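You operate a simulated robot arm through the tools that you are given. There is no shell and no other tool.

Carry out the task below with a simulated robot arm. There is one attempt and no reset: what you move stays moved.

JOB
Press the blue cap home and stand the can in the free well.
Fine: yellow dial to 6 bar and left there, white switch on, slider in, then the yellow button once; slider out; the well is in the long grey tray. Set down upright: white can with a spray button.

The check looks at the end state, three seconds after you hand in, the way a careful person would. Anything else that was tipped, shoved, dropped, spilled or broken makes it a failure. Lids that push on must go on centred and level and be pressed home; caps that screw on are set level and turned clockwise until they are tight.

ROBOT AND FRAMES
A 7-joint arm with a two-finger parallel gripper, fixed in place. Base frame: the origin is at the foot of the arm, x ahead of it, y to its left, z up. Units: mm, degrees, N and s.
With the tool pointing down near the work surface it reaches from about 600 to 620 mm from the base axis. Its first joint turns from -166.0 to 166.0 degrees. Payload 4.4 kg.
The tool frame sits at the grasp point between the pads (the TCP): z along the fingers, y along the line on which they close. The tips reach 23 mm beyond it. Largest opening 94 mm; finger width 38, thickness 10; the body of the gripper, 54 by 96 mm, starts 39 mm behind the TCP.
Orientation is that of the tool frame in the base frame, as a unit quaternion [w, x, y, z]. With the fingers straight down and closing along the base's y, the tool's x points along the base's -x, its y along +y and its z along -z.

CONTROLS
- The arm moves only by the tool servo_tool. Its arguments are lists of equal length, an entry for each row: "offset": the shift along the tool's x, y, z in mm, a list of three; "rotation": the turn, a rotation vector about the tool's x, y, z in degrees, a list of three; "gripper": the closure in counts, from 0 (fully open) to 255 (shut). In form: {"offset": [[tx, ty, tz], ...], "rotation": [[rx, ry, rz], ...], "gripper": [gripper, ...]}. A call has 1 to 20 rows; each row shifts and turns the commanded pose from where the row before left it, along the tool's axes as they then stand. Each row takes 0.2 s and may step no farther than 50 mm and 8.6 degrees from the row before; otherwise, or with a gripper value out of range, the whole call is refused. A pose out of reach is approached as far as the arm can. The call stops where the force on the tool passes 90 N (or 10 N more than at its start, if that is more) or the arm is blocked; 0.2 s more then pass. The fingers move at their own pace (about 108 mm/s each) and stop on an object; they squeeze with about 38 N. The grip force told is the motor's: it shows also when the fingers shut on nothing. Time passes only in rows, and 0.2 s behind the last, so rows that do not move let the fingers close. The reply holds the time, the measured pose of the TCP, the force on the tool along the base axes, the opening and the grip force, in the units named above and with some noise, with the torque about the TCP (base axes, N m) and any sound that the robot's microphone picked up.
- Cameras (640 x 400 px; columns grow to the right, rows downward): "scene" is fixed at [48.7, -647, 1535.6]; the picture's right is [0.90, -0.43, 0.00], its down [-0.43, -0.89, -0.17] and it looks along [0.08, 0.16, -0.98] (base axes); focal length 235 px, centre (320, 200). "wrist" rides on the gripper at [86, 16, -74] in the tool frame; the picture's right is [-0.18, 0.98, 0.00], its down [-0.58, -0.11, -0.81] and it looks along [-0.79, -0.15, 0.59] (tool axes); focal length 243 px, centre (320, 200). There is no depth. A picture from a camera that has moved, and an enlarged one, comes with that camera's place and axes in the base frame and with its lens.
- capture(camera): a new picture of that camera. It takes no simulated time.
- close_up(camera, box): a new picture of the part [left, top, right, bottom] of that camera's present view, enlarged. It takes no simulated time.
- hand_in(): hands the job in; it is judged then, once.

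Places have to be worked out from the pictures, the camera data and where the tool is seen. Open the gripper and draw the arm clear of the work before you hand the job in, unless the task says otherwise.

The tools are called after "Request:" by a JSON object that holds its "method" and its "body". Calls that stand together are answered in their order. servo_tool: Moves the arm, as the interface text tells. Its arguments: {"type":"object","properties":{"offset":{"type":"array","items":{"type":"array","items":{"type":"number"}}},"rotation":{"type":"array","items":{"type":"array","items":{"type":"number"}}},"gripper":{"type":"array","items":{"type":"number"}}},"required":["offset","rotation","gripper"]} The other tools are called the same way: capture (camera) takes a picture; close_up (camera, box) takes an enlarged picture of a part of a camera's view; hand_in () hands the job in.

At the start:

```text
clock: 0.0
tool_pos: [238.0, -471.8, 1158.1]
ee_rot: [-0.001, 0.001, 1.0, -0.001]
force: [-0.2, -0.3, -0.2]
moment: [0.03, 0.0, 0.03]
gripper_width: 94.1
grip_force: 0.1
```

scene: 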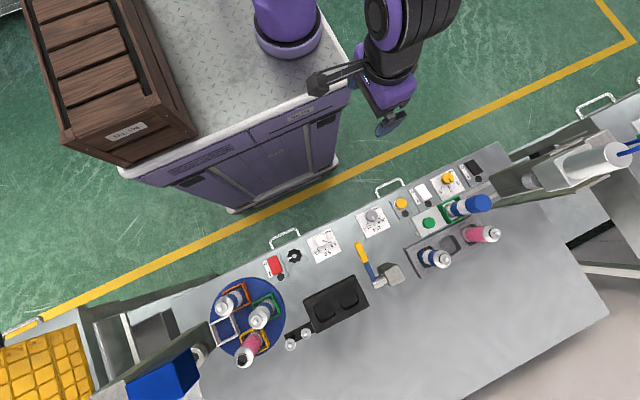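
wrist: 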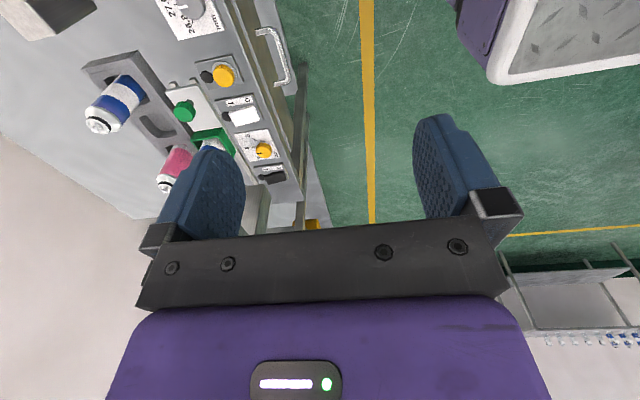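

I start by looking closer at the workbench in the scene camera, to identify the controls, the cap, the can and the trays.

Request:
{"method": "close_up", "body": {"camera": "scene", "box": [380, 130, 540, 290]}}

Request:
{"method": "close_up", "body": {"camera": "scene", "box": [190, 200, 410, 380]}}

Request:
{"method": "close_up", "body": {"camera": "wrist", "box": [60, 0, 320, 240]}}

```text
2.50 times, centred on (460, 210) of scene
camera zoom: at [48.7, -647.0, 1535.6], right [0.9, -0.43, 0.0], down [-0.43, -0.89, -0.17], along [0.08, 0.16, -0.98], focal length 588 px, centre (-30, 175)
```

zoom: 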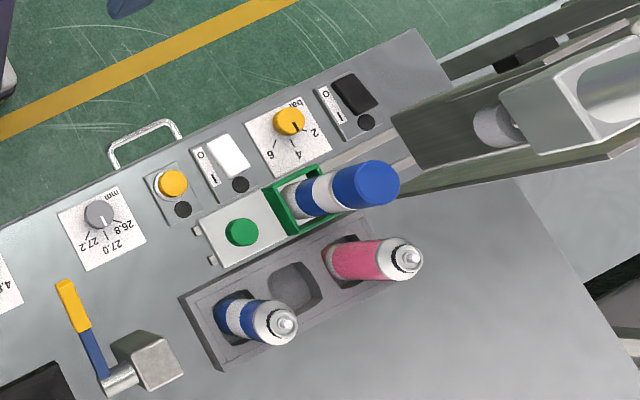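

```text
2.22 times, centred on (300, 290) of scene
camera zoom: at [48.7, -647.0, 1535.6], right [0.9, -0.43, 0.0], down [-0.43, -0.89, -0.17], along [0.08, 0.16, -0.98], focal length 522 px, centre (364, 0)
```

zoom: 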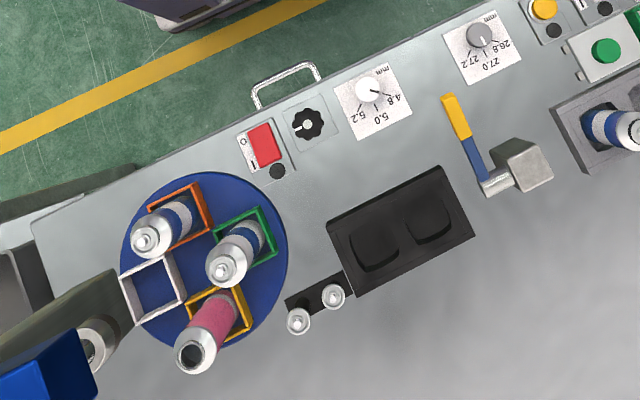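

```text
1.67 times, centred on (190, 120) of wrist
camera zoom: at [152.1, -457.5, 1232.1], right [0.18, 0.98, 0.0], down [0.58, -0.11, 0.81], along [0.79, -0.15, -0.59], focal length 404 px, centre (537, 333)
```

zoom: 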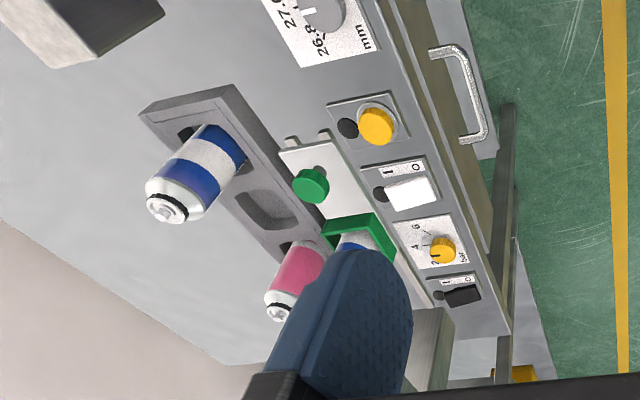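

The bench shows, near the edge, a black switch, a yellow bar dial, a white switch, a yellow button, and a slider plate with a green knob and a green nest holding a can with a loose blue cap. I turn the tool about its axis at this safe height so that the wrist camera looks over the bench.

Request:
{"method": "servo_tool", "body": {"offset": [[0, 0, 0], [0, 0, 0], [0, 0, 0], [0, 0, 0], [0, 0, 0], [0, 0, 0], [0, 0, 0], [0, 0, 0], [0, 0, 0], [0, 0, 0]], "rotation": [[0, 0, 8], [0, 0, 8], [0, 0, 8], [0, 0, 8], [0, 0, 8], [0, 0, 8], [0, 0, 8], [0, 0, 8], [0, 0, 8], [0, 0, 8]], "gripper": [0, 0, 0, 0, 0, 0, 0, 0, 0, 0]}}

Request:
{"method": "capture", "body": {"camera": "wrist"}}

Request:
{"method": "capture", "body": {"camera": "scene"}}

```text
clock: 2.2
tool_pos: [237.4, -473.2, 1158.3]
ee_rot: [0.0, 0.643, 0.765, 0.0]
force: [-0.1, -0.1, 0.7]
moment: [0.0, -0.02, 0.05]
gripper_width: 93.9
grip_force: 0.0
```

```text
taken
camera wrist: at [240.0, -386.2, 1231.9], right [1.0, -0.01, 0.0], down [-0.01, -0.59, 0.81], along [-0.01, -0.81, -0.59], focal length 243 px, centre (320, 200)
```

wrist: 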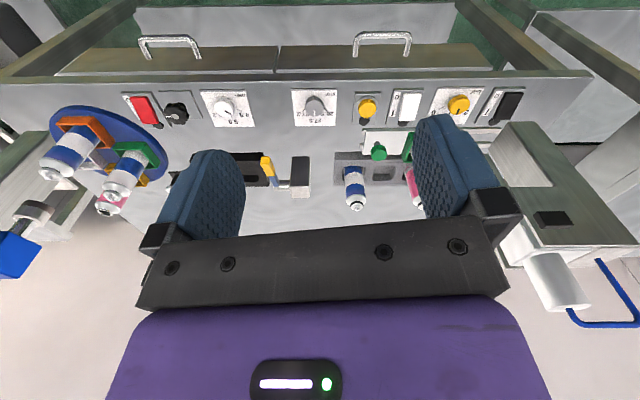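

```text
taken
```

scene: 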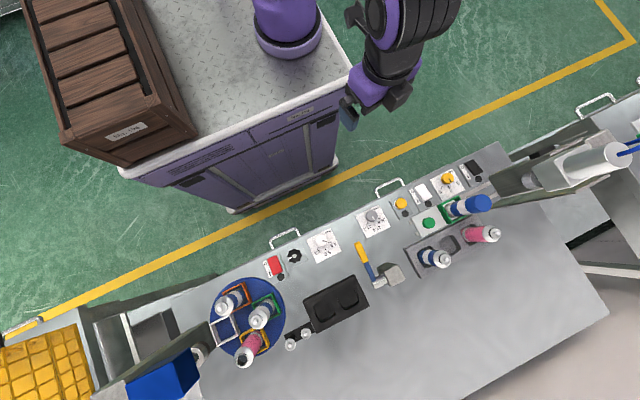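

The wrist picture (upside down: the near bench edge is at its top) shows the whole control row; I triangulate the yellow dial near (486, -640, 840). I square the tool to the base and go over towards the dial for a closer look.

Request:
{"method": "servo_tool", "body": {"offset": [[0, 0, 0], [0, 0, 0], [-1, 40, 18], [-1, 40, 18], [-1, 40, 18], [-1, 40, 18], [-1, 40, 18], [-1, 40, 18], [0, 0, 0]], "rotation": [[0, 0, 5], [0, 0, 5], [0, 0, 0], [0, 0, 0], [0, 0, 0], [0, 0, 0], [0, 0, 0], [0, 0, 0], [0, 0, 0]], "gripper": [0, 0, 0, 0, 0, 0, 0, 0, 0]}}

Request:
{"method": "capture", "body": {"camera": "wrist"}}

Request:
{"method": "capture", "body": {"camera": "scene"}}

```text
clock: 4.2
tool_pos: [478.3, -481.2, 1052.2]
ee_rot: [0.0, 0.706, 0.708, 0.0]
force: [-0.4, 0.2, -0.4]
moment: [-0.02, -0.02, -0.01]
gripper_width: 93.9
grip_force: 0.1
```

```text
taken
camera wrist: at [495.7, -395.1, 1125.5], right [0.98, -0.18, 0.0], down [-0.11, -0.58, 0.81], along [-0.15, -0.79, -0.59], focal length 243 px, centre (320, 200)
```

wrist: 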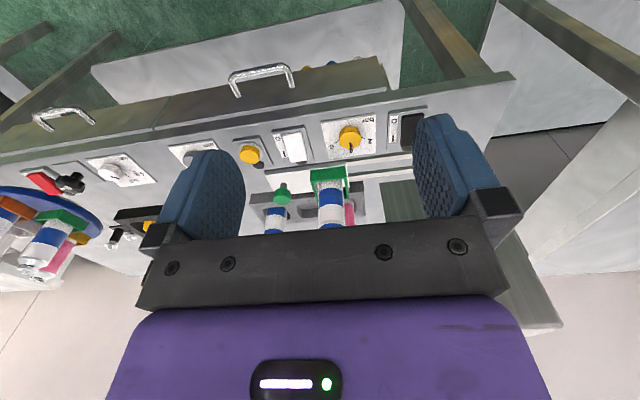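

```text
taken
```

scene: 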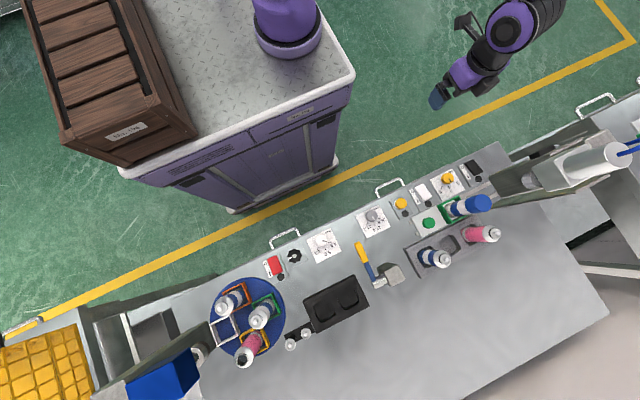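

Let me zoom in on the dial and switches in both views.

Request:
{"method": "close_up", "body": {"camera": "wrist", "box": [230, 90, 430, 220]}}

Request:
{"method": "close_up", "body": {"camera": "scene", "box": [400, 150, 500, 220]}}

Request:
{"method": "close_up", "body": {"camera": "scene", "box": [400, 190, 640, 300]}}

```text
3.08 times, centred on (330, 155) of wrist
camera zoom: at [495.7, -395.1, 1125.5], right [0.98, -0.18, 0.0], down [-0.11, -0.58, 0.81], along [-0.15, -0.79, -0.59], focal length 746 px, centre (289, 338)
```

zoom: 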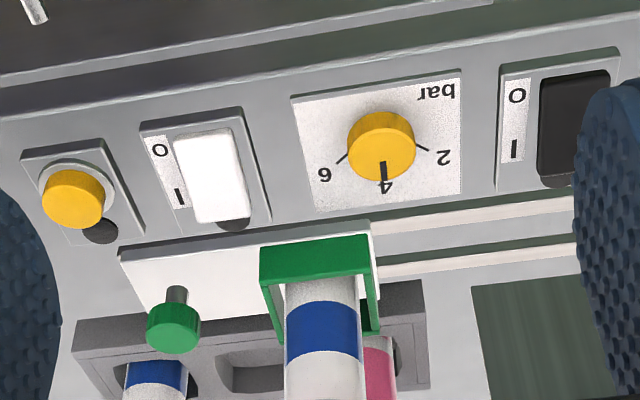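

```text
5.71 times, centred on (450, 185) of scene
camera zoom: at [48.7, -647.0, 1535.6], right [0.9, -0.43, 0.0], down [-0.43, -0.89, -0.17], along [0.08, 0.16, -0.98], focal length 1343 px, centre (-423, 286)
```

zoom: 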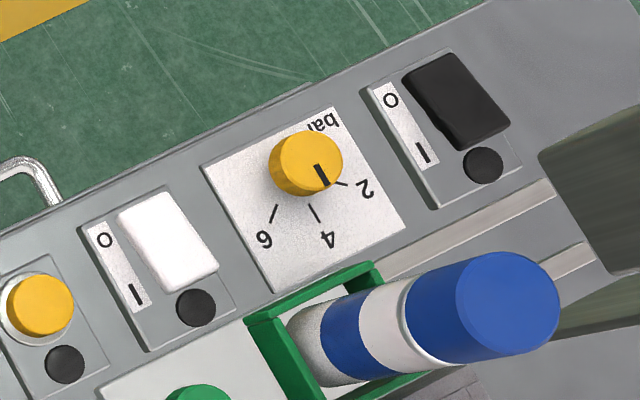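

```text
2.67 times, centred on (520, 245) of scene
camera zoom: at [48.7, -647.0, 1535.6], right [0.9, -0.43, 0.0], down [-0.43, -0.89, -0.17], along [0.08, 0.16, -0.98], focal length 627 px, centre (-213, 80)
```

zoom: 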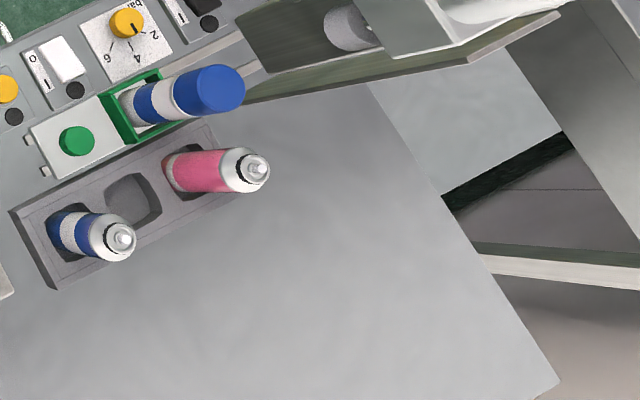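

The dial scale reads 2 (towards +x), 4 (towards -y), 6 (towards -x), and the switches carry O near the robot and I on the far side. Before going lower I want to see the press on the right, so I turn the camera to look diagonally at it.

Request:
{"method": "servo_tool", "body": {"offset": [[0, -30, -12], [0, -30, -12], [0, -30, -12], [0, -30, -12], [0, -30, -12], [0, -30, -12], [0, 0, 0]], "rotation": [[0, 0, 0], [0, 0, 0], [0, 0, 0], [0, 0, 0], [0, 0, 0], [0, 0, 0], [0, 0, 0]], "gripper": [0, 0, 0, 0, 0, 0, 0]}}

Request:
{"method": "servo_tool", "body": {"offset": [[0, 0, 0], [0, 0, 0], [0, 0, 0], [0, 0, 0], [0, 0, 0], [0, 0, 0], [0, 0, 0]], "rotation": [[0, 0, -8], [0, 0, -8], [0, 0, -8], [0, 0, -8], [0, 0, -8], [0, 0, -5], [0, 0, 0]], "gripper": [0, 0, 0, 0, 0, 0, 0]}}

Request:
{"method": "capture", "body": {"camera": "wrist"}}

```text
clock: 5.8
tool_pos: [297.0, -478.7, 1123.1]
ee_rot: [0.0, 0.706, 0.708, 0.001]
force: [-0.5, 0.6, -0.8]
moment: [0.02, 0.02, -0.02]
gripper_width: 94.2
grip_force: 0.1
```

```text
clock: 7.4
tool_pos: [296.2, -479.3, 1121.6]
ee_rot: [0.0, 0.382, 0.924, 0.0]
force: [0.6, 0.4, 0.5]
moment: [0.03, 0.0, 0.01]
gripper_width: 93.7
grip_force: 0.1
```

```text
taken
camera wrist: at [248.4, -407.0, 1196.6], right [0.82, 0.57, 0.0], down [0.34, -0.49, 0.81], along [0.46, -0.66, -0.59], focal length 243 px, centre (320, 200)
```

wrist: 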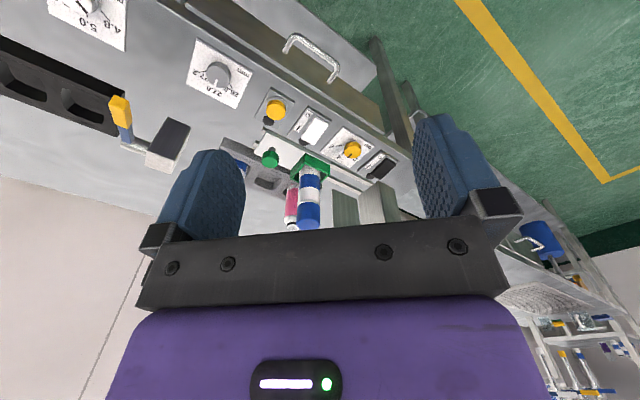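

The press itself is hidden behind the gripper here. I turn back so the press comes to the clear right side of the picture.

Request:
{"method": "servo_tool", "body": {"offset": [[0, 0, -10], [0, 0, -10], [0, 0, -10], [0, 0, -10], [0, 0, 0], [0, 0, 0], [0, 0, 0], [0, 0, 0]], "rotation": [[0, 0, 8], [0, 0, 8], [0, 0, 8], [0, 0, 8], [0, 0, 8], [0, 0, 8], [0, 0, 7], [0, 0, 0]], "gripper": [0, 0, 0, 0, 0, 0, 0, 0]}}

Request:
{"method": "capture", "body": {"camera": "wrist"}}

Request:
{"method": "close_up", "body": {"camera": "wrist", "box": [400, 60, 640, 360]}}

```text
clock: 9.2
tool_pos: [297.6, -477.4, 1163.1]
ee_rot: [0.0, 0.766, 0.643, 0.0]
force: [-0.8, 0.4, 0.1]
moment: [-0.03, 0.03, 0.0]
gripper_width: 93.6
grip_force: 0.0
```

```text
taken
camera wrist: at [329.5, -396.7, 1236.3], right [0.94, -0.35, 0.0], down [-0.21, -0.55, 0.81], along [-0.28, -0.75, -0.59], focal length 243 px, centre (320, 200)
```

wrist: 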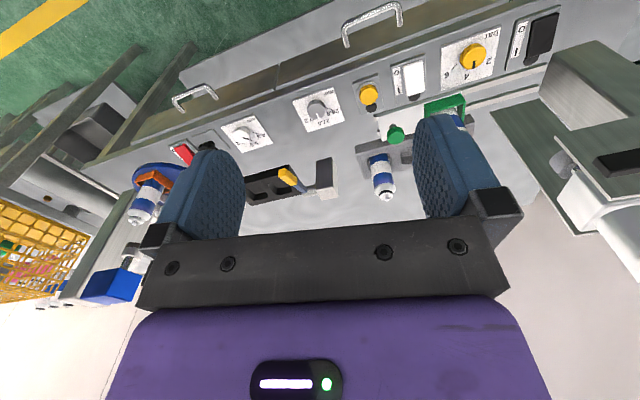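

```text
1.33 times, centred on (520, 210) of wrist
camera zoom: at [329.5, -396.7, 1236.3], right [0.94, -0.35, 0.0], down [-0.21, -0.55, 0.81], along [-0.28, -0.75, -0.59], focal length 324 px, centre (53, 187)
```

zoom: 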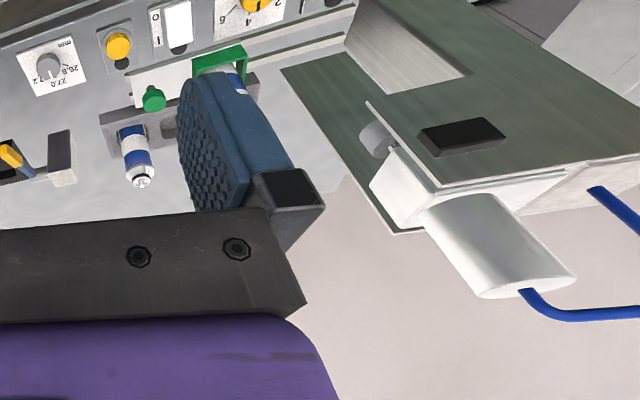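

The press is a C-frame: its head tip starts about x=550 with the underside about z=975, and the ram sits near (570, -740). The panel is at about z=803 and the dial near (496, -646). I approach above the dial at a safe height to check reach and read the pointer.

Request:
{"method": "servo_tool", "body": {"offset": [[0, 0, 0], [0, 0, 0], [-21, 24.8, 27], [-21, 24.8, 27], [-21, 24.8, 27], [-21, 24.8, 27], [-21, 24.8, 27], [-21, 24.8, 27], [-21, 24.8, 27], [-21, 24.8, 27], [0, 0, 0]], "rotation": [[0, 0, -5], [0, 0, -5], [0, 0, 0], [0, 0, 0], [0, 0, 0], [0, 0, 0], [0, 0, 0], [0, 0, 0], [0, 0, 0], [0, 0, 0], [0, 0, 0]], "gripper": [0, 0, 0, 0, 0, 0, 0, 0, 0, 0, 0]}}

Request:
{"method": "capture", "body": {"camera": "wrist"}}

Request:
{"method": "capture", "body": {"camera": "scene"}}

```text
clock: 11.6
tool_pos: [497.6, -644.7, 945.7]
ee_rot: [0.0, 0.707, 0.708, 0.0]
force: [0.3, 0.3, 0.1]
moment: [-0.02, 0.0, 0.01]
gripper_width: 94.1
grip_force: 0.0
```

```text
taken
camera wrist: at [513.7, -559.1, 1020.0], right [0.98, -0.18, 0.0], down [-0.11, -0.58, 0.81], along [-0.15, -0.79, -0.59], focal length 243 px, centre (320, 200)
```

wrist: 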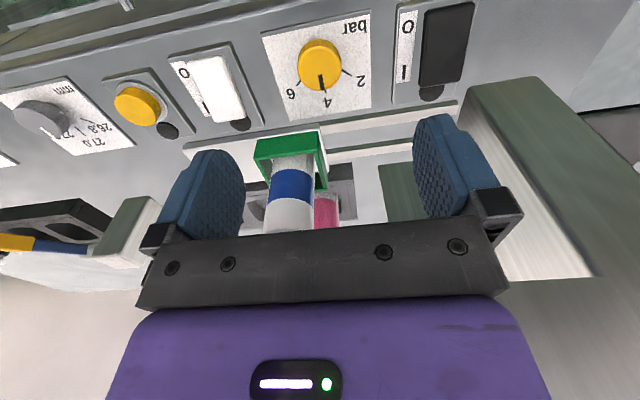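

```text
taken
```

scene: 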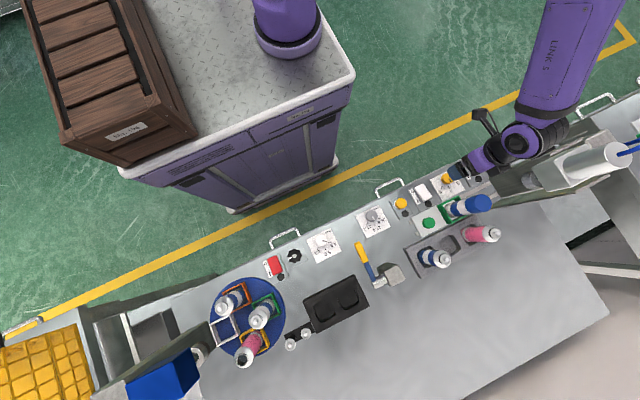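

The arm reaches this point well. I zoom on the dial to read the pointer and on the can behind it.

Request:
{"method": "close_up", "body": {"camera": "wrist", "box": [250, 0, 390, 110]}}

Request:
{"method": "close_up", "body": {"camera": "wrist", "box": [100, 40, 260, 140]}}

Request:
{"method": "close_up", "body": {"camera": "wrist", "box": [230, 100, 410, 240]}}

Request:
{"method": "close_up", "body": {"camera": "scene", "box": [400, 100, 560, 260]}}

```text
3.64 times, centred on (320, 55) of wrist
camera zoom: at [513.7, -559.1, 1020.0], right [0.98, -0.18, 0.0], down [-0.11, -0.58, 0.81], along [-0.15, -0.79, -0.59], focal length 882 px, centre (320, 727)
```

zoom: 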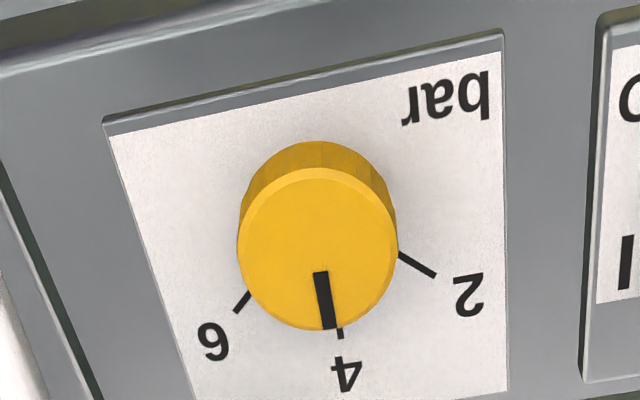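

```text
4.00 times, centred on (180, 90) of wrist
camera zoom: at [513.7, -559.1, 1020.0], right [0.98, -0.18, 0.0], down [-0.11, -0.58, 0.81], along [-0.15, -0.79, -0.59], focal length 970 px, centre (880, 640)
```

zoom: 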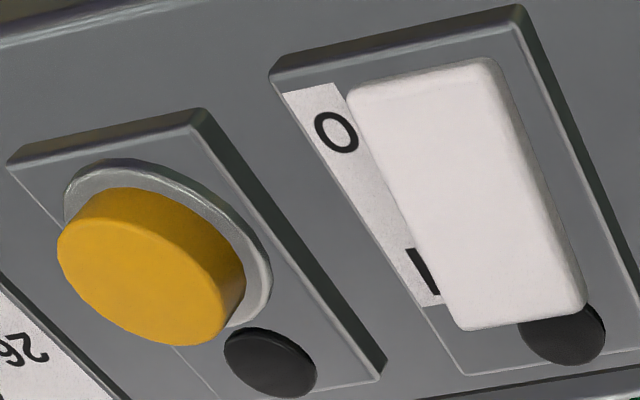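

```text
2.86 times, centred on (320, 170) of wrist
camera zoom: at [513.7, -559.1, 1020.0], right [0.98, -0.18, 0.0], down [-0.11, -0.58, 0.81], along [-0.15, -0.79, -0.59], focal length 693 px, centre (320, 286)
```

zoom: 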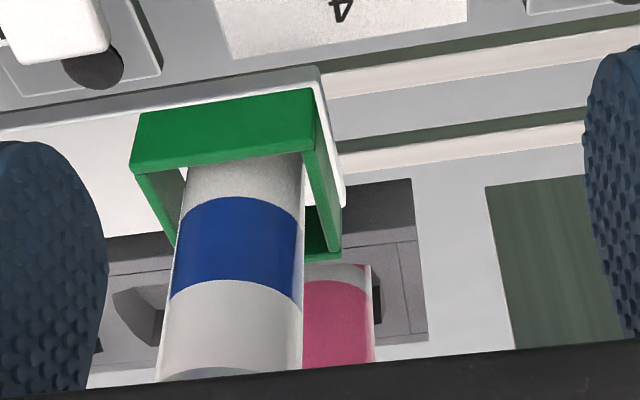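

```text
2.50 times, centred on (480, 180) of scene
camera zoom: at [48.7, -647.0, 1535.6], right [0.9, -0.43, 0.0], down [-0.43, -0.89, -0.17], along [0.08, 0.16, -0.98], focal length 588 px, centre (-80, 250)
```

zoom: 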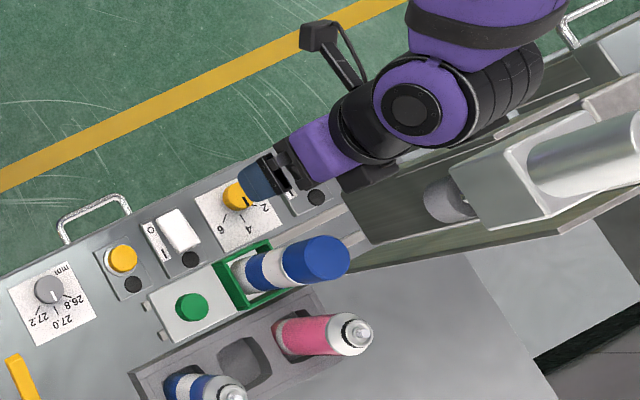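

The pointer is at 4; the 6 tick is 45° clockwise (seen from above) from it. The dial centre works out to about (496.6, -649.5), top z about 824, diameter about 34. I centre above it, pre-turn the tool back by 42°, narrow the fingers and go partway down.

Request:
{"method": "servo_tool", "body": {"offset": [[-5, -1, 0], [0, 0, 0], [0, 0, 0], [0, 0, 0], [0, 0, 0], [0, 0, 0], [0, 0, 25], [0, 0, 25], [0, 0, 20], [0, 0, 0]], "rotation": [[0, 0, 0], [0, 0, -8.4], [0, 0, -8.4], [0, 0, -8.4], [0, 0, -8.4], [0, 0, -8.4], [0, 0, 0], [0, 0, 0], [0, 0, 0], [0, 0, 0]], "gripper": [110, 110, 110, 110, 110, 110, 110, 110, 110, 110]}}

Request:
{"method": "capture", "body": {"camera": "wrist"}}

Request:
{"method": "close_up", "body": {"camera": "scene", "box": [400, 100, 560, 260]}}

```text
clock: 13.8
tool_pos: [495.6, -652.5, 876.6]
ee_rot: [0.0, 0.406, 0.914, 0.0]
force: [-0.6, 0.1, 1.3]
moment: [-0.02, 0.0, -0.01]
gripper_width: 53.3
grip_force: 0.2
```

```text
taken
camera wrist: at [449.8, -578.4, 949.9], right [0.85, 0.52, 0.0], down [0.31, -0.5, 0.81], along [0.42, -0.69, -0.59], focal length 243 px, centre (320, 200)
```

wrist: 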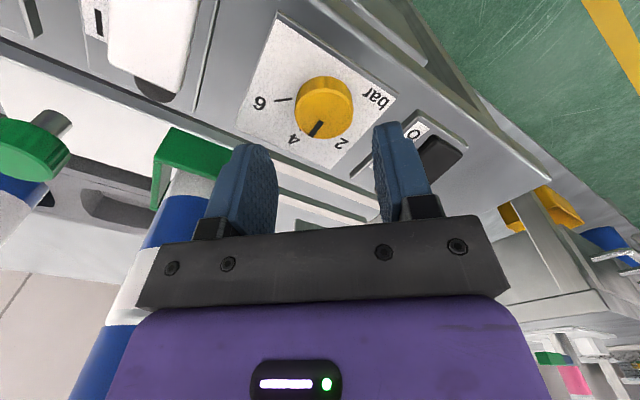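

```text
2.50 times, centred on (480, 180) of scene
camera zoom: at [48.7, -647.0, 1535.6], right [0.9, -0.43, 0.0], down [-0.43, -0.89, -0.17], along [0.08, 0.16, -0.98], focal length 588 px, centre (-80, 250)
```

zoom: 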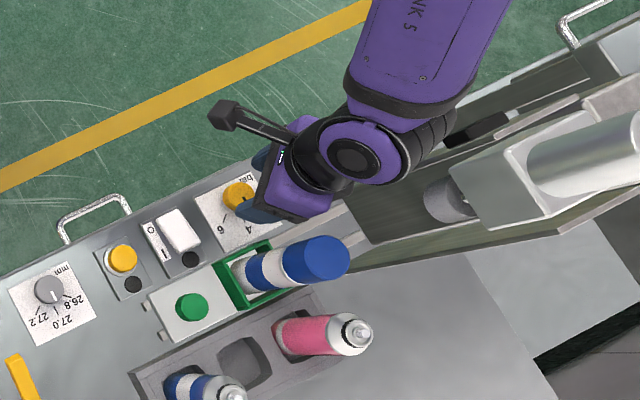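

The dial centre in this view is about (496, -649.6) and the TCP measures (495.6, -652.5), so I correct by 3 mm and descend over the dial to about z=832.

Request:
{"method": "servo_tool", "body": {"offset": [[1.8, 2.5, 0], [0, 0, 15], [0, 0, 15], [0, 0, 8], [0, 0, 6], [0, 0, 0]], "rotation": [[0, 0, 0], [0, 0, 0], [0, 0, 0], [0, 0, 0], [0, 0, 0], [0, 0, 0]], "gripper": [110, 110, 110, 110, 110, 110]}}

Request:
{"method": "capture", "body": {"camera": "wrist"}}

Request:
{"method": "capture", "body": {"camera": "scene"}}

```text
clock: 15.2
tool_pos: [497.1, -648.2, 832.5]
ee_rot: [0.0, 0.407, 0.913, -0.001]
force: [0.9, 0.2, -0.9]
moment: [0.02, -0.01, 0.0]
gripper_width: 53.6
grip_force: 0.0
```

```text
taken
camera wrist: at [451.1, -573.8, 906.1], right [0.85, 0.52, 0.0], down [0.31, -0.5, 0.81], along [0.42, -0.69, -0.59], focal length 243 px, centre (320, 200)
```

wrist: 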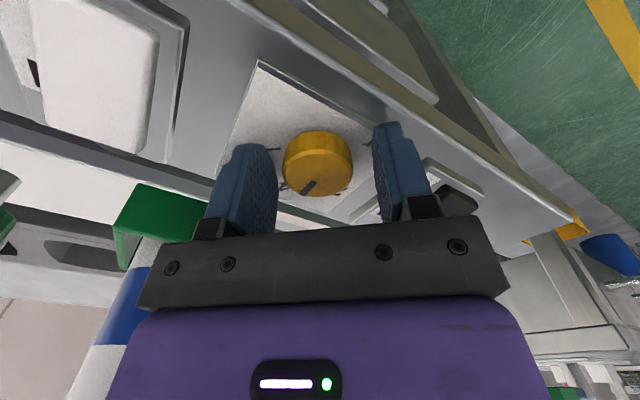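

```text
taken
```

scene: 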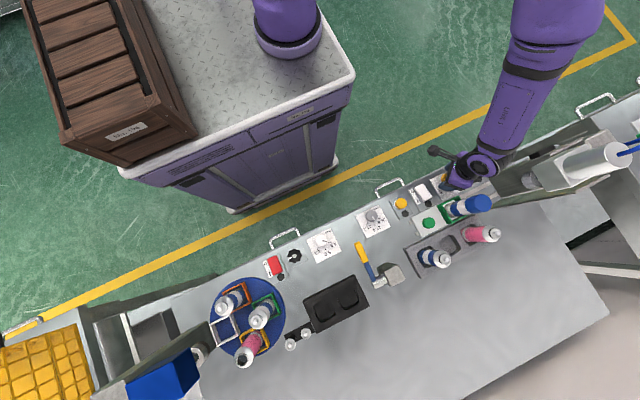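

The dial sits between the fingers; I close on it without moving.

Request:
{"method": "servo_tool", "body": {"offset": [[0, 0, 0], [0, 0, 0], [0, 0, 0], [0, 0, 0]], "rotation": [[0, 0, 0], [0, 0, 0], [0, 0, 0], [0, 0, 0]], "gripper": [180, 255, 255, 255]}}

Request:
{"method": "capture", "body": {"camera": "wrist"}}

```text
clock: 16.2
tool_pos: [494.7, -649.0, 832.6]
ee_rot: [0.0, 0.408, 0.913, 0.001]
force: [-10.3, -8.1, -3.4]
moment: [-0.25, -0.18, 0.0]
gripper_width: 33.8
grip_force: 44.9
```

```text
taken
camera wrist: at [450.2, -574.4, 906.1], right [0.85, 0.52, 0.0], down [0.31, -0.5, 0.81], along [0.42, -0.69, -0.59], focal length 243 px, centre (320, 200)
```

wrist: 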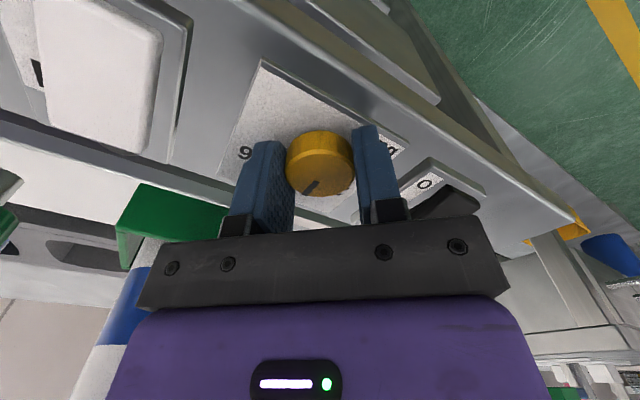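

Gripped (33.8 mm) with a small side force, so I ease 1.2 mm along the closing axis and turn the dial 45° clockwise in small steps.

Request:
{"method": "servo_tool", "body": {"offset": [[0, -1.2, 0], [0, 0, 0], [0, 0, 0], [0, 0, 0], [0, 0, 0], [0, 0, 0]], "rotation": [[0, 0, 0], [0, 0, 5], [0, 0, 5], [0, 0, 5], [0, 0, 5], [0, 0, 0]], "gripper": [255, 255, 255, 255, 255, 255]}}

Request:
{"method": "close_up", "body": {"camera": "wrist", "box": [230, 60, 430, 220]}}

```text
clock: 17.6
tool_pos: [495.1, -648.4, 832.2]
ee_rot: [0.0, 0.559, 0.829, 0.0]
force: [5.4, -5.4, -10.5]
moment: [-1.02, -0.12, -0.03]
gripper_width: 33.6
grip_force: 44.6
```

```text
2.50 times, centred on (330, 140) of wrist
camera zoom: at [478.7, -563.3, 906.2], right [0.98, 0.2, 0.0], down [0.12, -0.58, 0.81], along [0.16, -0.79, -0.59], focal length 606 px, centre (295, 350)
```

zoom: 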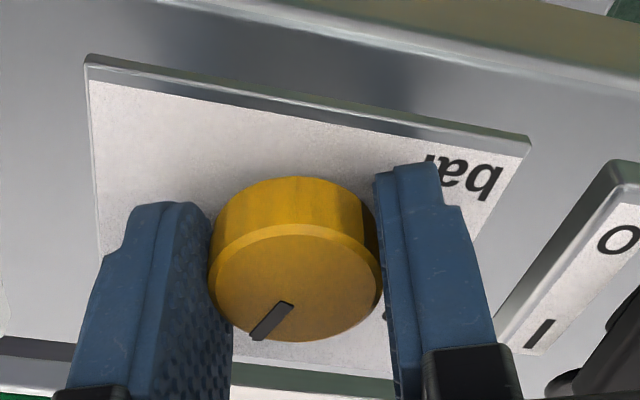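

The dial turns with the fingers. I continue the remaining 25° clockwise.

Request:
{"method": "servo_tool", "body": {"offset": [[0, 0, 0], [0, 0, 0], [0, 0, 0], [0, 0, 0], [0, 0, 0], [0, 0, 0], [0, 0, 0]], "rotation": [[0, 0, 5], [0, 0, 5], [0, 0, 5], [0, 0, 5], [0, 0, 5], [0, 0, 0], [0, 0, 0]], "gripper": [255, 255, 255, 255, 255, 255, 255]}}

Request:
{"method": "close_up", "body": {"camera": "wrist", "box": [230, 60, 430, 220]}}

```text
clock: 19.2
tool_pos: [494.9, -649.3, 831.8]
ee_rot: [0.0, 0.725, 0.689, 0.0]
force: [17.6, -2.3, 5.5]
moment: [1.24, -0.22, -0.01]
gripper_width: 33.7
grip_force: 45.0
```

```text
2.50 times, centred on (330, 140) of wrist
camera zoom: at [516.8, -563.9, 906.1], right [0.97, -0.23, 0.0], down [-0.14, -0.57, 0.81], along [-0.19, -0.78, -0.59], focal length 606 px, centre (295, 350)
```

zoom: 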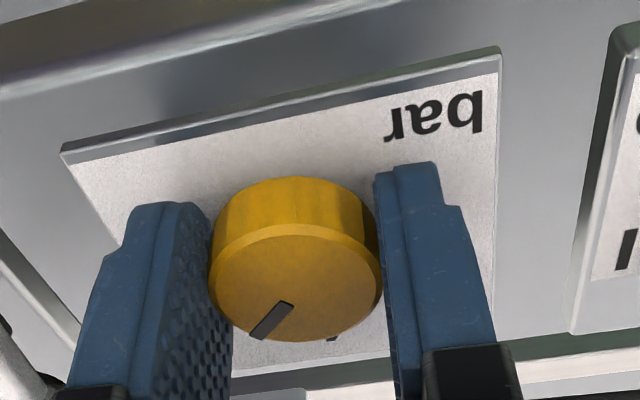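

The dial has followed all 45°. I relieve the side force slightly, open the fingers and rise to check the reading.

Request:
{"method": "servo_tool", "body": {"offset": [[0, 1.2, 0], [0, 0, 0], [0, 0, 0], [0, 0, -20], [0, 0, -30], [0, 0, -30], [0, 0, 0]], "rotation": [[0, 0, 0], [0, 0, 0], [0, 0, 0], [0, 0, 0], [0, 0, 0], [0, 0, 0], [0, 0, 0]], "gripper": [255, 110, 110, 110, 110, 110, 110]}}

Request:
{"method": "close_up", "body": {"camera": "wrist", "box": [230, 0, 430, 160]}}

Request:
{"method": "capture", "body": {"camera": "wrist"}}

```text
clock: 20.8
tool_pos: [497.3, -646.5, 911.5]
ee_rot: [0.0, 0.725, 0.689, -0.001]
force: [0.5, 0.0, -0.3]
moment: [-0.01, 0.01, 0.0]
gripper_width: 53.6
grip_force: 0.0
```

```text
2.50 times, centred on (330, 80) of wrist
camera zoom: at [518.9, -563.2, 985.3], right [0.97, -0.23, 0.0], down [-0.14, -0.58, 0.81], along [-0.19, -0.78, -0.59], focal length 606 px, centre (295, 500)
```

zoom: 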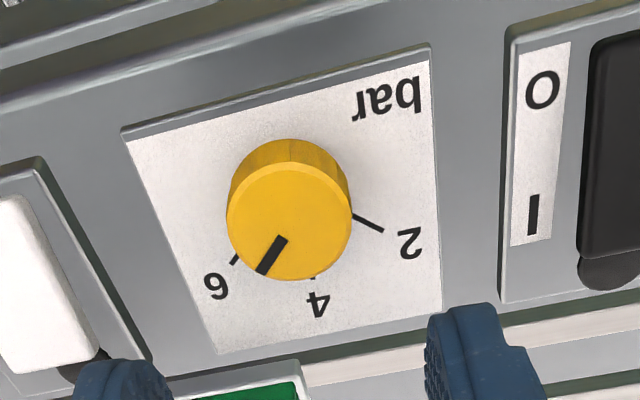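

```text
taken
camera wrist: at [518.9, -563.2, 985.3], right [0.97, -0.23, 0.0], down [-0.14, -0.58, 0.81], along [-0.19, -0.78, -0.59], focal length 243 px, centre (320, 200)
```

wrist: 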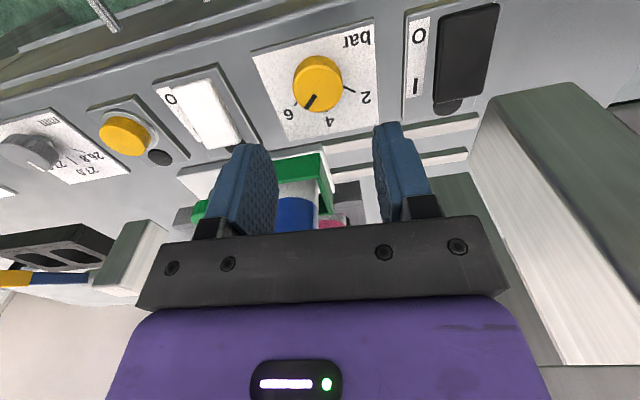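

The pointer lies on the 6 tick (about 45° from the 4 direction). Next is the white switch near (405, -652); I back off towards the robot, turn the tool so the fingers close along y, and move above the switch.

Request:
{"method": "servo_tool", "body": {"offset": [[26, -1.4, -20], [0, 0, 0], [0, 0, 0], [0, 0, 0], [0, 0, 0], [0, 0, 0], [0, 0, 0], [0, 0, 0], [0, 0, 0], [0, 0, 0], [0, 0, 0], [0, 0, 0], [46, 0, 0], [46, 0, 0], [0, 0, 0]], "rotation": [[0, 0, 0], [0, 0, -8.45], [0, 0, -8.45], [0, 0, -8.45], [0, 0, -8.45], [0, 0, -8.45], [0, 0, -8.45], [0, 0, -8.45], [0, 0, -8.45], [0, 0, -8.45], [0, 0, -8.45], [0, 0, -8.45], [0, 0, 0], [0, 0, 0], [0, 0, 0]], "gripper": [110, 110, 110, 110, 110, 110, 110, 110, 110, 110, 110, 110, 110, 110, 110]}}

Request:
{"method": "capture", "body": {"camera": "wrist"}}

Request:
{"method": "close_up", "body": {"camera": "scene", "box": [360, 120, 520, 260]}}

```text
clock: 24.0
tool_pos: [405.8, -622.9, 932.4]
ee_rot: [0.0, 0.0, 1.0, -0.001]
force: [1.4, 0.5, -0.3]
moment: [-0.02, 0.02, -0.02]
gripper_width: 53.6
grip_force: 0.1
```

```text
taken
camera wrist: at [319.6, -608.3, 1007.8], right [0.18, 0.98, 0.0], down [0.58, -0.11, 0.81], along [0.79, -0.15, -0.59], focal length 243 px, centre (320, 200)
```

wrist: 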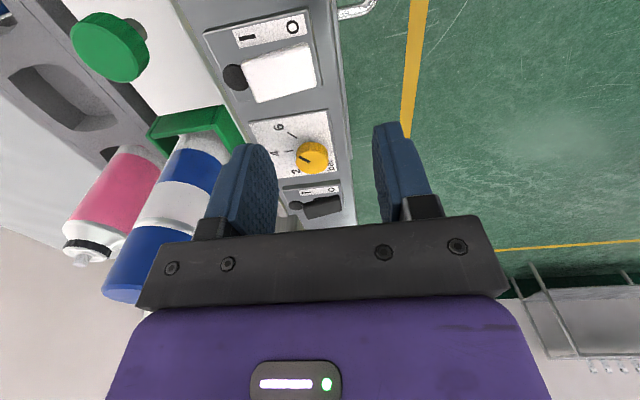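

```text
2.86 times, centred on (440, 190) of scene
camera zoom: at [48.7, -647.0, 1535.6], right [0.9, -0.43, 0.0], down [-0.43, -0.89, -0.17], along [0.08, 0.16, -0.98], focal length 672 px, centre (-23, 229)
```

zoom: 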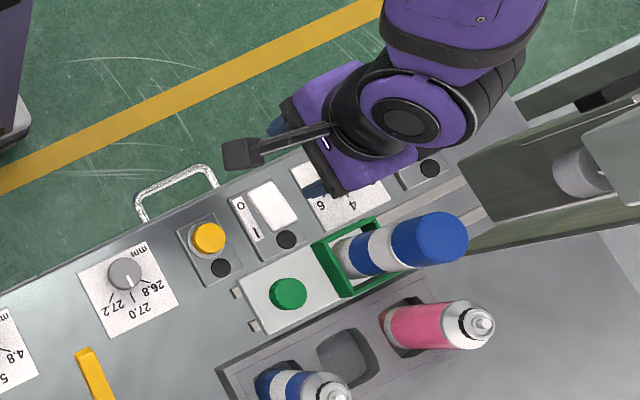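

I zoom into this view to see the rocker's tilt and the slider knob geometry.

Request:
{"method": "close_up", "body": {"camera": "wrist", "box": [200, 0, 350, 110]}}

Request:
{"method": "close_up", "body": {"camera": "wrist", "box": [0, 0, 260, 200]}}

Request:
{"method": "close_up", "body": {"camera": "wrist", "box": [40, 110, 260, 310]}}

```text
3.64 times, centred on (275, 55) of wrist
camera zoom: at [319.6, -608.3, 1007.8], right [0.18, 0.98, 0.0], down [0.58, -0.11, 0.81], along [0.79, -0.15, -0.59], focal length 882 px, centre (484, 727)
```

zoom: 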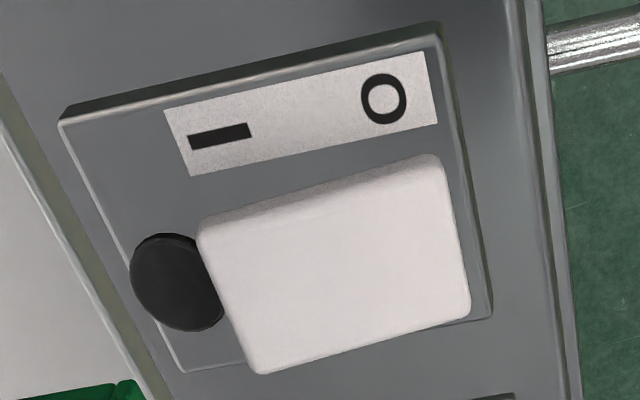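

```text
2.00 times, centred on (130, 100) of wrist
camera zoom: at [319.6, -608.3, 1007.8], right [0.18, 0.98, 0.0], down [0.58, -0.11, 0.81], along [0.79, -0.15, -0.59], focal length 485 px, centre (700, 400)
```

zoom: 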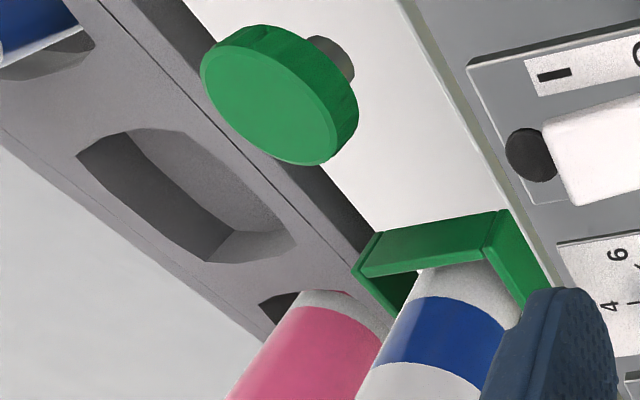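

```text
2.00 times, centred on (150, 210) of wrist
camera zoom: at [319.6, -608.3, 1007.8], right [0.18, 0.98, 0.0], down [0.58, -0.11, 0.81], along [0.79, -0.15, -0.59], focal length 485 px, centre (660, 180)
```

zoom: 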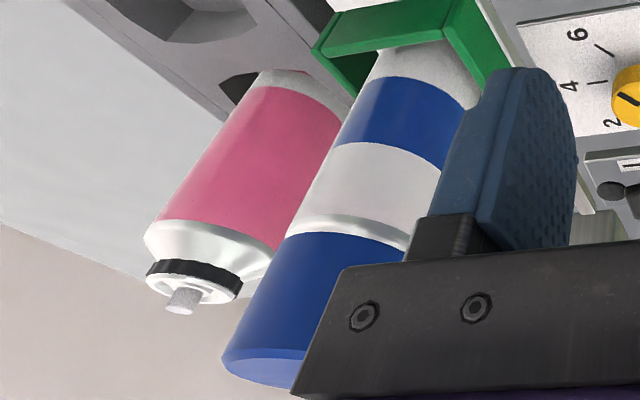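

The I end of the rocker (far side) stands up, so the switch is off. Its I end is at about (408, -670); I will press it with the far finger only (TCP at y about -638), first going down close above it.

Request:
{"method": "servo_tool", "body": {"offset": [[-2, -15.5, 0], [0, 0, 28], [0, 0, 28], [0, 0, 26], [0, 0, 0]], "rotation": [[0, 0, 0], [0, 0, 0], [0, 0, 0], [0, 0, 0], [0, 0, 0]], "gripper": [110, 110, 110, 110, 110]}}

Request:
{"method": "capture", "body": {"camera": "wrist"}}

Request:
{"method": "close_up", "body": {"camera": "scene", "box": [360, 140, 480, 230]}}

```text
clock: 25.2
tool_pos: [405.7, -635.8, 850.2]
ee_rot: [0.0, 0.0, 1.0, 0.0]
force: [-0.1, -0.1, -1.2]
moment: [0.02, 0.03, 0.01]
gripper_width: 53.8
grip_force: 0.2
```

```text
taken
camera wrist: at [320.0, -622.1, 924.8], right [0.18, 0.98, 0.0], down [0.58, -0.11, 0.81], along [0.79, -0.15, -0.59], focal length 243 px, centre (320, 200)
```

wrist: 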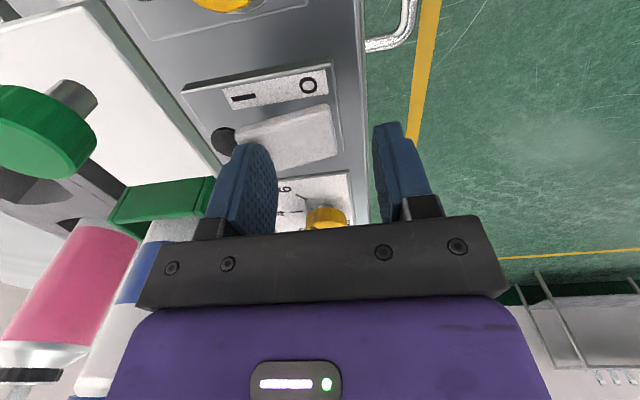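

```text
4.44 times, centred on (420, 185) of scene
camera zoom: at [48.7, -647.0, 1535.6], right [0.9, -0.43, 0.0], down [-0.43, -0.89, -0.17], along [0.08, 0.16, -0.98], focal length 1045 px, centre (-124, 267)
```

zoom: 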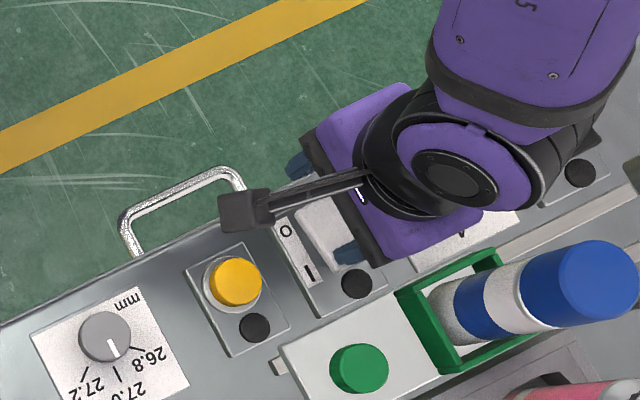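

The far fingertip hangs over the I end. I lower it in 2 mm steps and watch the force and the sound.

Request:
{"method": "servo_tool", "body": {"offset": [[0, 0, 3], [0, 0, 3], [0, 0, 2], [0, 0, 2], [0, 0, 0]], "rotation": [[0, 0, 0], [0, 0, 0], [0, 0, 0], [0, 0, 0], [0, 0, 0]], "gripper": [110, 110, 110, 110, 110]}}

```text
clock: 26.4
tool_pos: [406.3, -639.0, 844.3]
ee_rot: [0.001, 0.001, 1.0, -0.004]
force: [-1.2, 8.3, 79.0]
moment: [-1.83, 0.51, -0.8]
gripper_width: 50.5
grip_force: 0.1
```

There is already 79 N at z=844, so I stop and look before doing anything else.

Request:
{"method": "capture", "body": {"camera": "wrist"}}

Request:
{"method": "close_up", "body": {"camera": "wrist", "box": [190, 60, 350, 200]}}

Request:
{"method": "close_up", "body": {"camera": "scene", "box": [360, 140, 480, 230]}}

```text
taken
camera wrist: at [319.7, -623.7, 918.0], right [0.18, 0.98, -0.01], down [0.58, -0.1, 0.81], along [0.79, -0.15, -0.59], focal length 243 px, centre (320, 200)
```

wrist: 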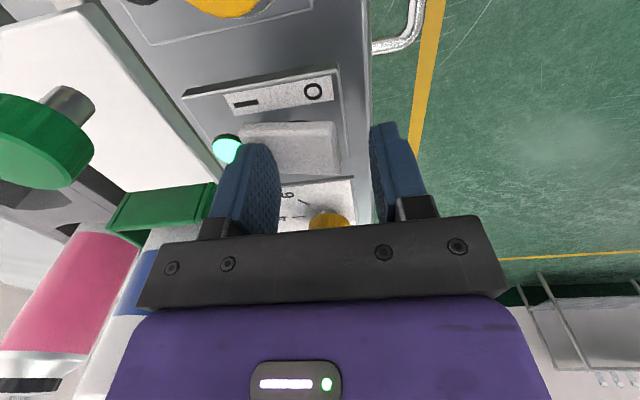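

```text
2.86 times, centred on (270, 130) of wrist
camera zoom: at [319.7, -623.7, 918.0], right [0.18, 0.98, -0.01], down [0.58, -0.1, 0.81], along [0.79, -0.15, -0.59], focal length 693 px, centre (463, 400)
```

zoom: 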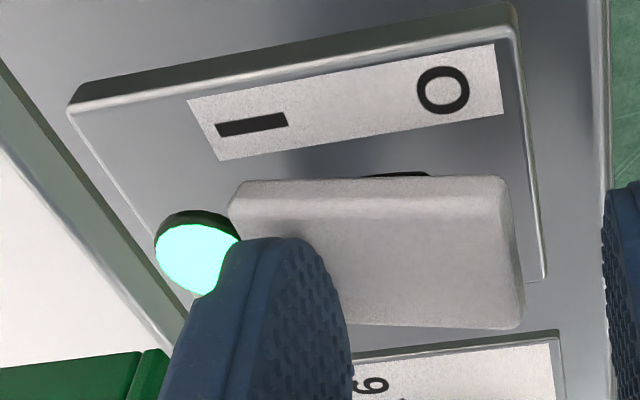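

```text
4.44 times, centred on (420, 185) of scene
camera zoom: at [48.7, -647.0, 1535.6], right [0.9, -0.43, 0.0], down [-0.43, -0.89, -0.17], along [0.08, 0.16, -0.98], focal length 1045 px, centre (-124, 267)
```

zoom: 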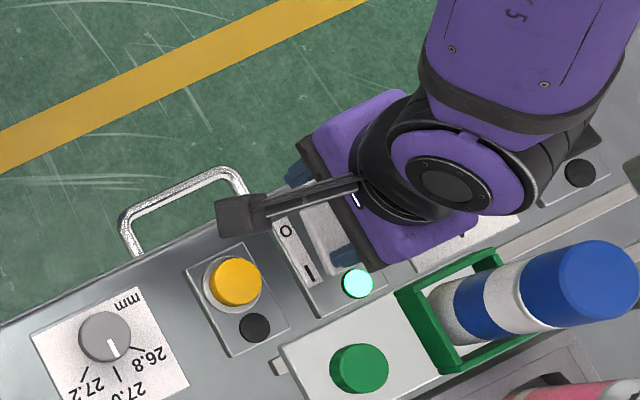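

The switch is on: the I side is down and its lamp is green. I rise straight up, then swing the camera to examine the press and the slider's path before pushing the slider.

Request:
{"method": "servo_tool", "body": {"offset": [[0, 0, -10], [0, 0, -30], [0, 0, -40], [0, 0, -40], [15, 20, -20], [15, 20, -20], [0, 0, 0], [0, 0, 0], [0, 0, 0], [0, 0, 0], [0, 0, 0], [0, 0, 0], [0, 0, 0], [0, 0, 0], [0, 0, 0], [0, 0, 0]], "rotation": [[0, 0, 0], [0, 0, 0], [0, 0, 0], [0, 0, 0], [0, 0, 0], [0, 0, 0], [0, 0, 8.5], [0, 0, 8.5], [0, 0, 8.5], [0, 0, 8.5], [0, 0, 8.5], [0, 0, 8.5], [0, 0, 8.5], [0, 0, 8.5], [0, 0, 8.5], [0, 0, 0]], "gripper": [110, 110, 110, 110, 110, 110, 110, 110, 110, 110, 110, 110, 110, 110, 110, 110]}}

Request:
{"method": "capture", "body": {"camera": "wrist"}}

Request:
{"method": "close_up", "body": {"camera": "wrist", "box": [440, 60, 640, 360]}}

```text
clock: 29.8
tool_pos: [376.4, -598.3, 1000.7]
ee_rot: [0.0, 0.62, 0.785, 0.0]
force: [-0.1, 0.1, 0.9]
moment: [0.03, -0.02, 0.02]
gripper_width: 53.7
grip_force: 0.1
```

```text
taken
camera wrist: at [373.1, -511.0, 1074.6], right [1.0, 0.05, 0.0], down [0.03, -0.59, 0.81], along [0.04, -0.81, -0.59], focal length 243 px, centre (320, 200)
```

wrist: 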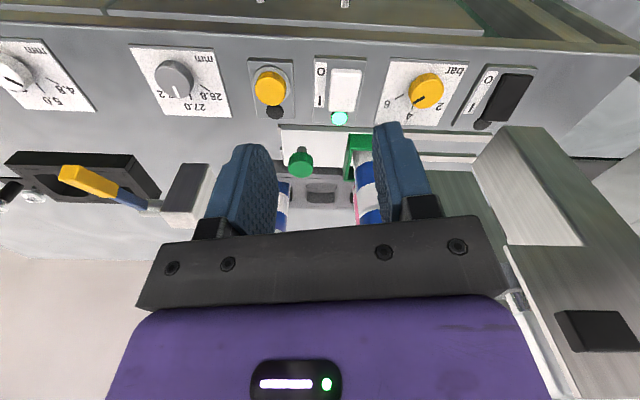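

```text
1.33 times, centred on (540, 210) of wrist
camera zoom: at [373.1, -511.0, 1074.6], right [1.0, 0.05, 0.0], down [0.03, -0.59, 0.81], along [0.04, -0.81, -0.59], focal length 324 px, centre (27, 187)
```

zoom: 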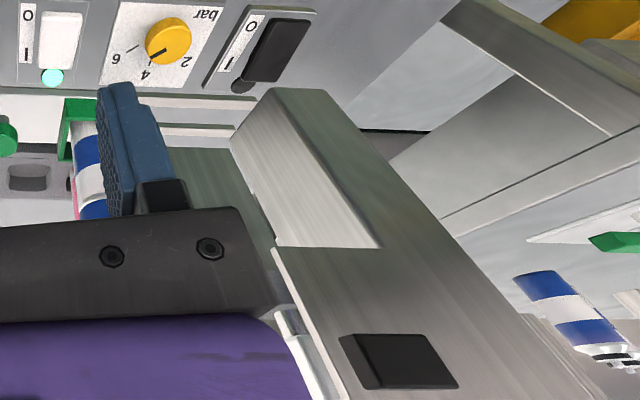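

The press head starts at about x=550, so I will push the knob (centre about (358, -747), top z about 850) from its -x side with closed fingers, which keeps the wrist well clear of the head. I square the tool to θ=90°, close the fingers and go down to the left of the knob.

Request:
{"method": "servo_tool", "body": {"offset": [[0, 0, 0], [0, 0, 0], [-35.5, -16.5, 0], [-35.5, -16.5, 0], [-35.5, -16.5, 0], [-35.5, -16.5, 0], [0, 0, 30], [0, 0, 30], [0, 0, 20], [0, 0, 0]], "rotation": [[0, 0, 6.8], [0, 0, 6.7], [0, 0, 0], [0, 0, 0], [0, 0, 0], [0, 0, 0], [0, 0, 0], [0, 0, 0], [0, 0, 0], [0, 0, 0]], "gripper": [255, 255, 255, 255, 255, 255, 255, 255, 255, 255]}}

Request:
{"method": "capture", "body": {"camera": "wrist"}}

Request:
{"method": "close_up", "body": {"camera": "scene", "box": [380, 130, 540, 290]}}

```text
clock: 32.0
tool_pos: [310.3, -743.5, 919.0]
ee_rot: [0.0, 0.707, 0.707, 0.0]
force: [-0.2, -0.1, 0.0]
moment: [-0.01, 0.0, 0.0]
gripper_width: 0.0
grip_force: 38.7
```

```text
taken
camera wrist: at [327.6, -657.5, 993.6], right [0.98, -0.18, 0.0], down [-0.11, -0.58, 0.81], along [-0.15, -0.79, -0.59], focal length 243 px, centre (320, 200)
```

wrist: 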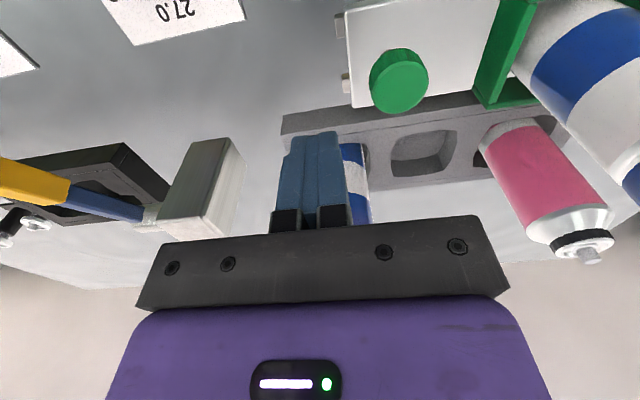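

```text
2.50 times, centred on (460, 210) of scene
camera zoom: at [48.7, -647.0, 1535.6], right [0.9, -0.43, 0.0], down [-0.43, -0.89, -0.17], along [0.08, 0.16, -0.98], focal length 588 px, centre (-30, 175)
```

zoom: 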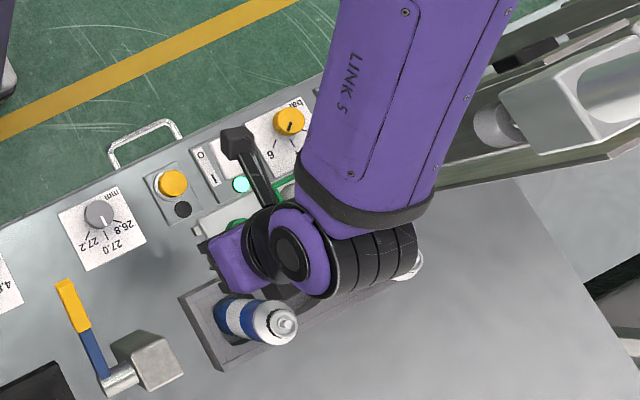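

The knob is at about (360, -742). I lower the closed fingers beside it to z=856 (tips at about 833).

Request:
{"method": "servo_tool", "body": {"offset": [[0, 0, 25], [0, 0, 25], [0, 0, 13], [0, 0, 0]], "rotation": [[0, 0, 0], [0, 0, 0], [0, 0, 0], [0, 0, 0]], "gripper": [255, 255, 255, 255]}}

Request:
{"method": "capture", "body": {"camera": "wrist"}}

Request:
{"method": "capture", "body": {"camera": "scene"}}

```text
clock: 33.0
tool_pos: [308.8, -741.1, 859.0]
ee_rot: [0.0, 0.707, 0.707, 0.0]
force: [-0.1, 0.7, -0.4]
moment: [0.01, 0.04, 0.0]
gripper_width: 0.0
grip_force: 38.1
```

```text
taken
camera wrist: at [326.2, -656.6, 932.6], right [0.98, -0.18, 0.0], down [-0.11, -0.58, 0.81], along [-0.15, -0.79, -0.59], focal length 243 px, centre (320, 200)
```

wrist: 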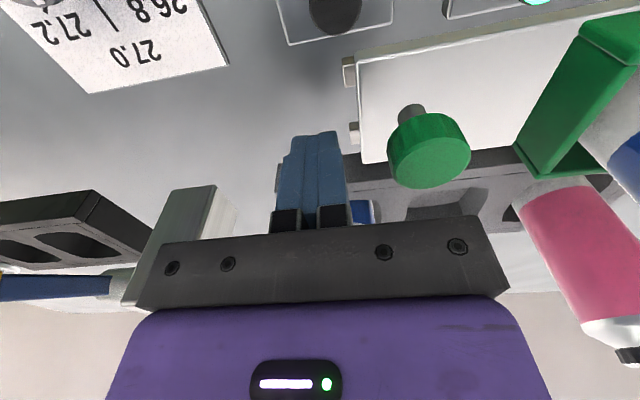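

```text
taken
```

scene: 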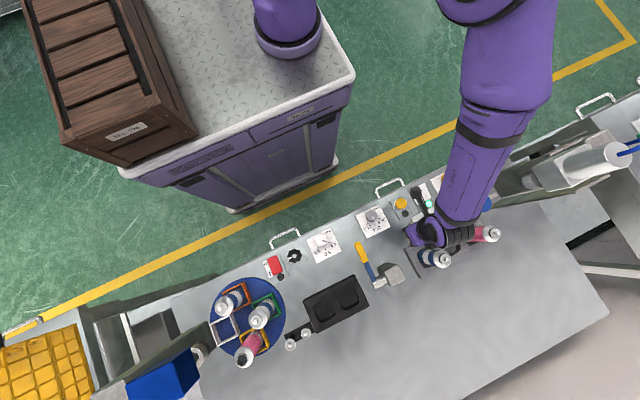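

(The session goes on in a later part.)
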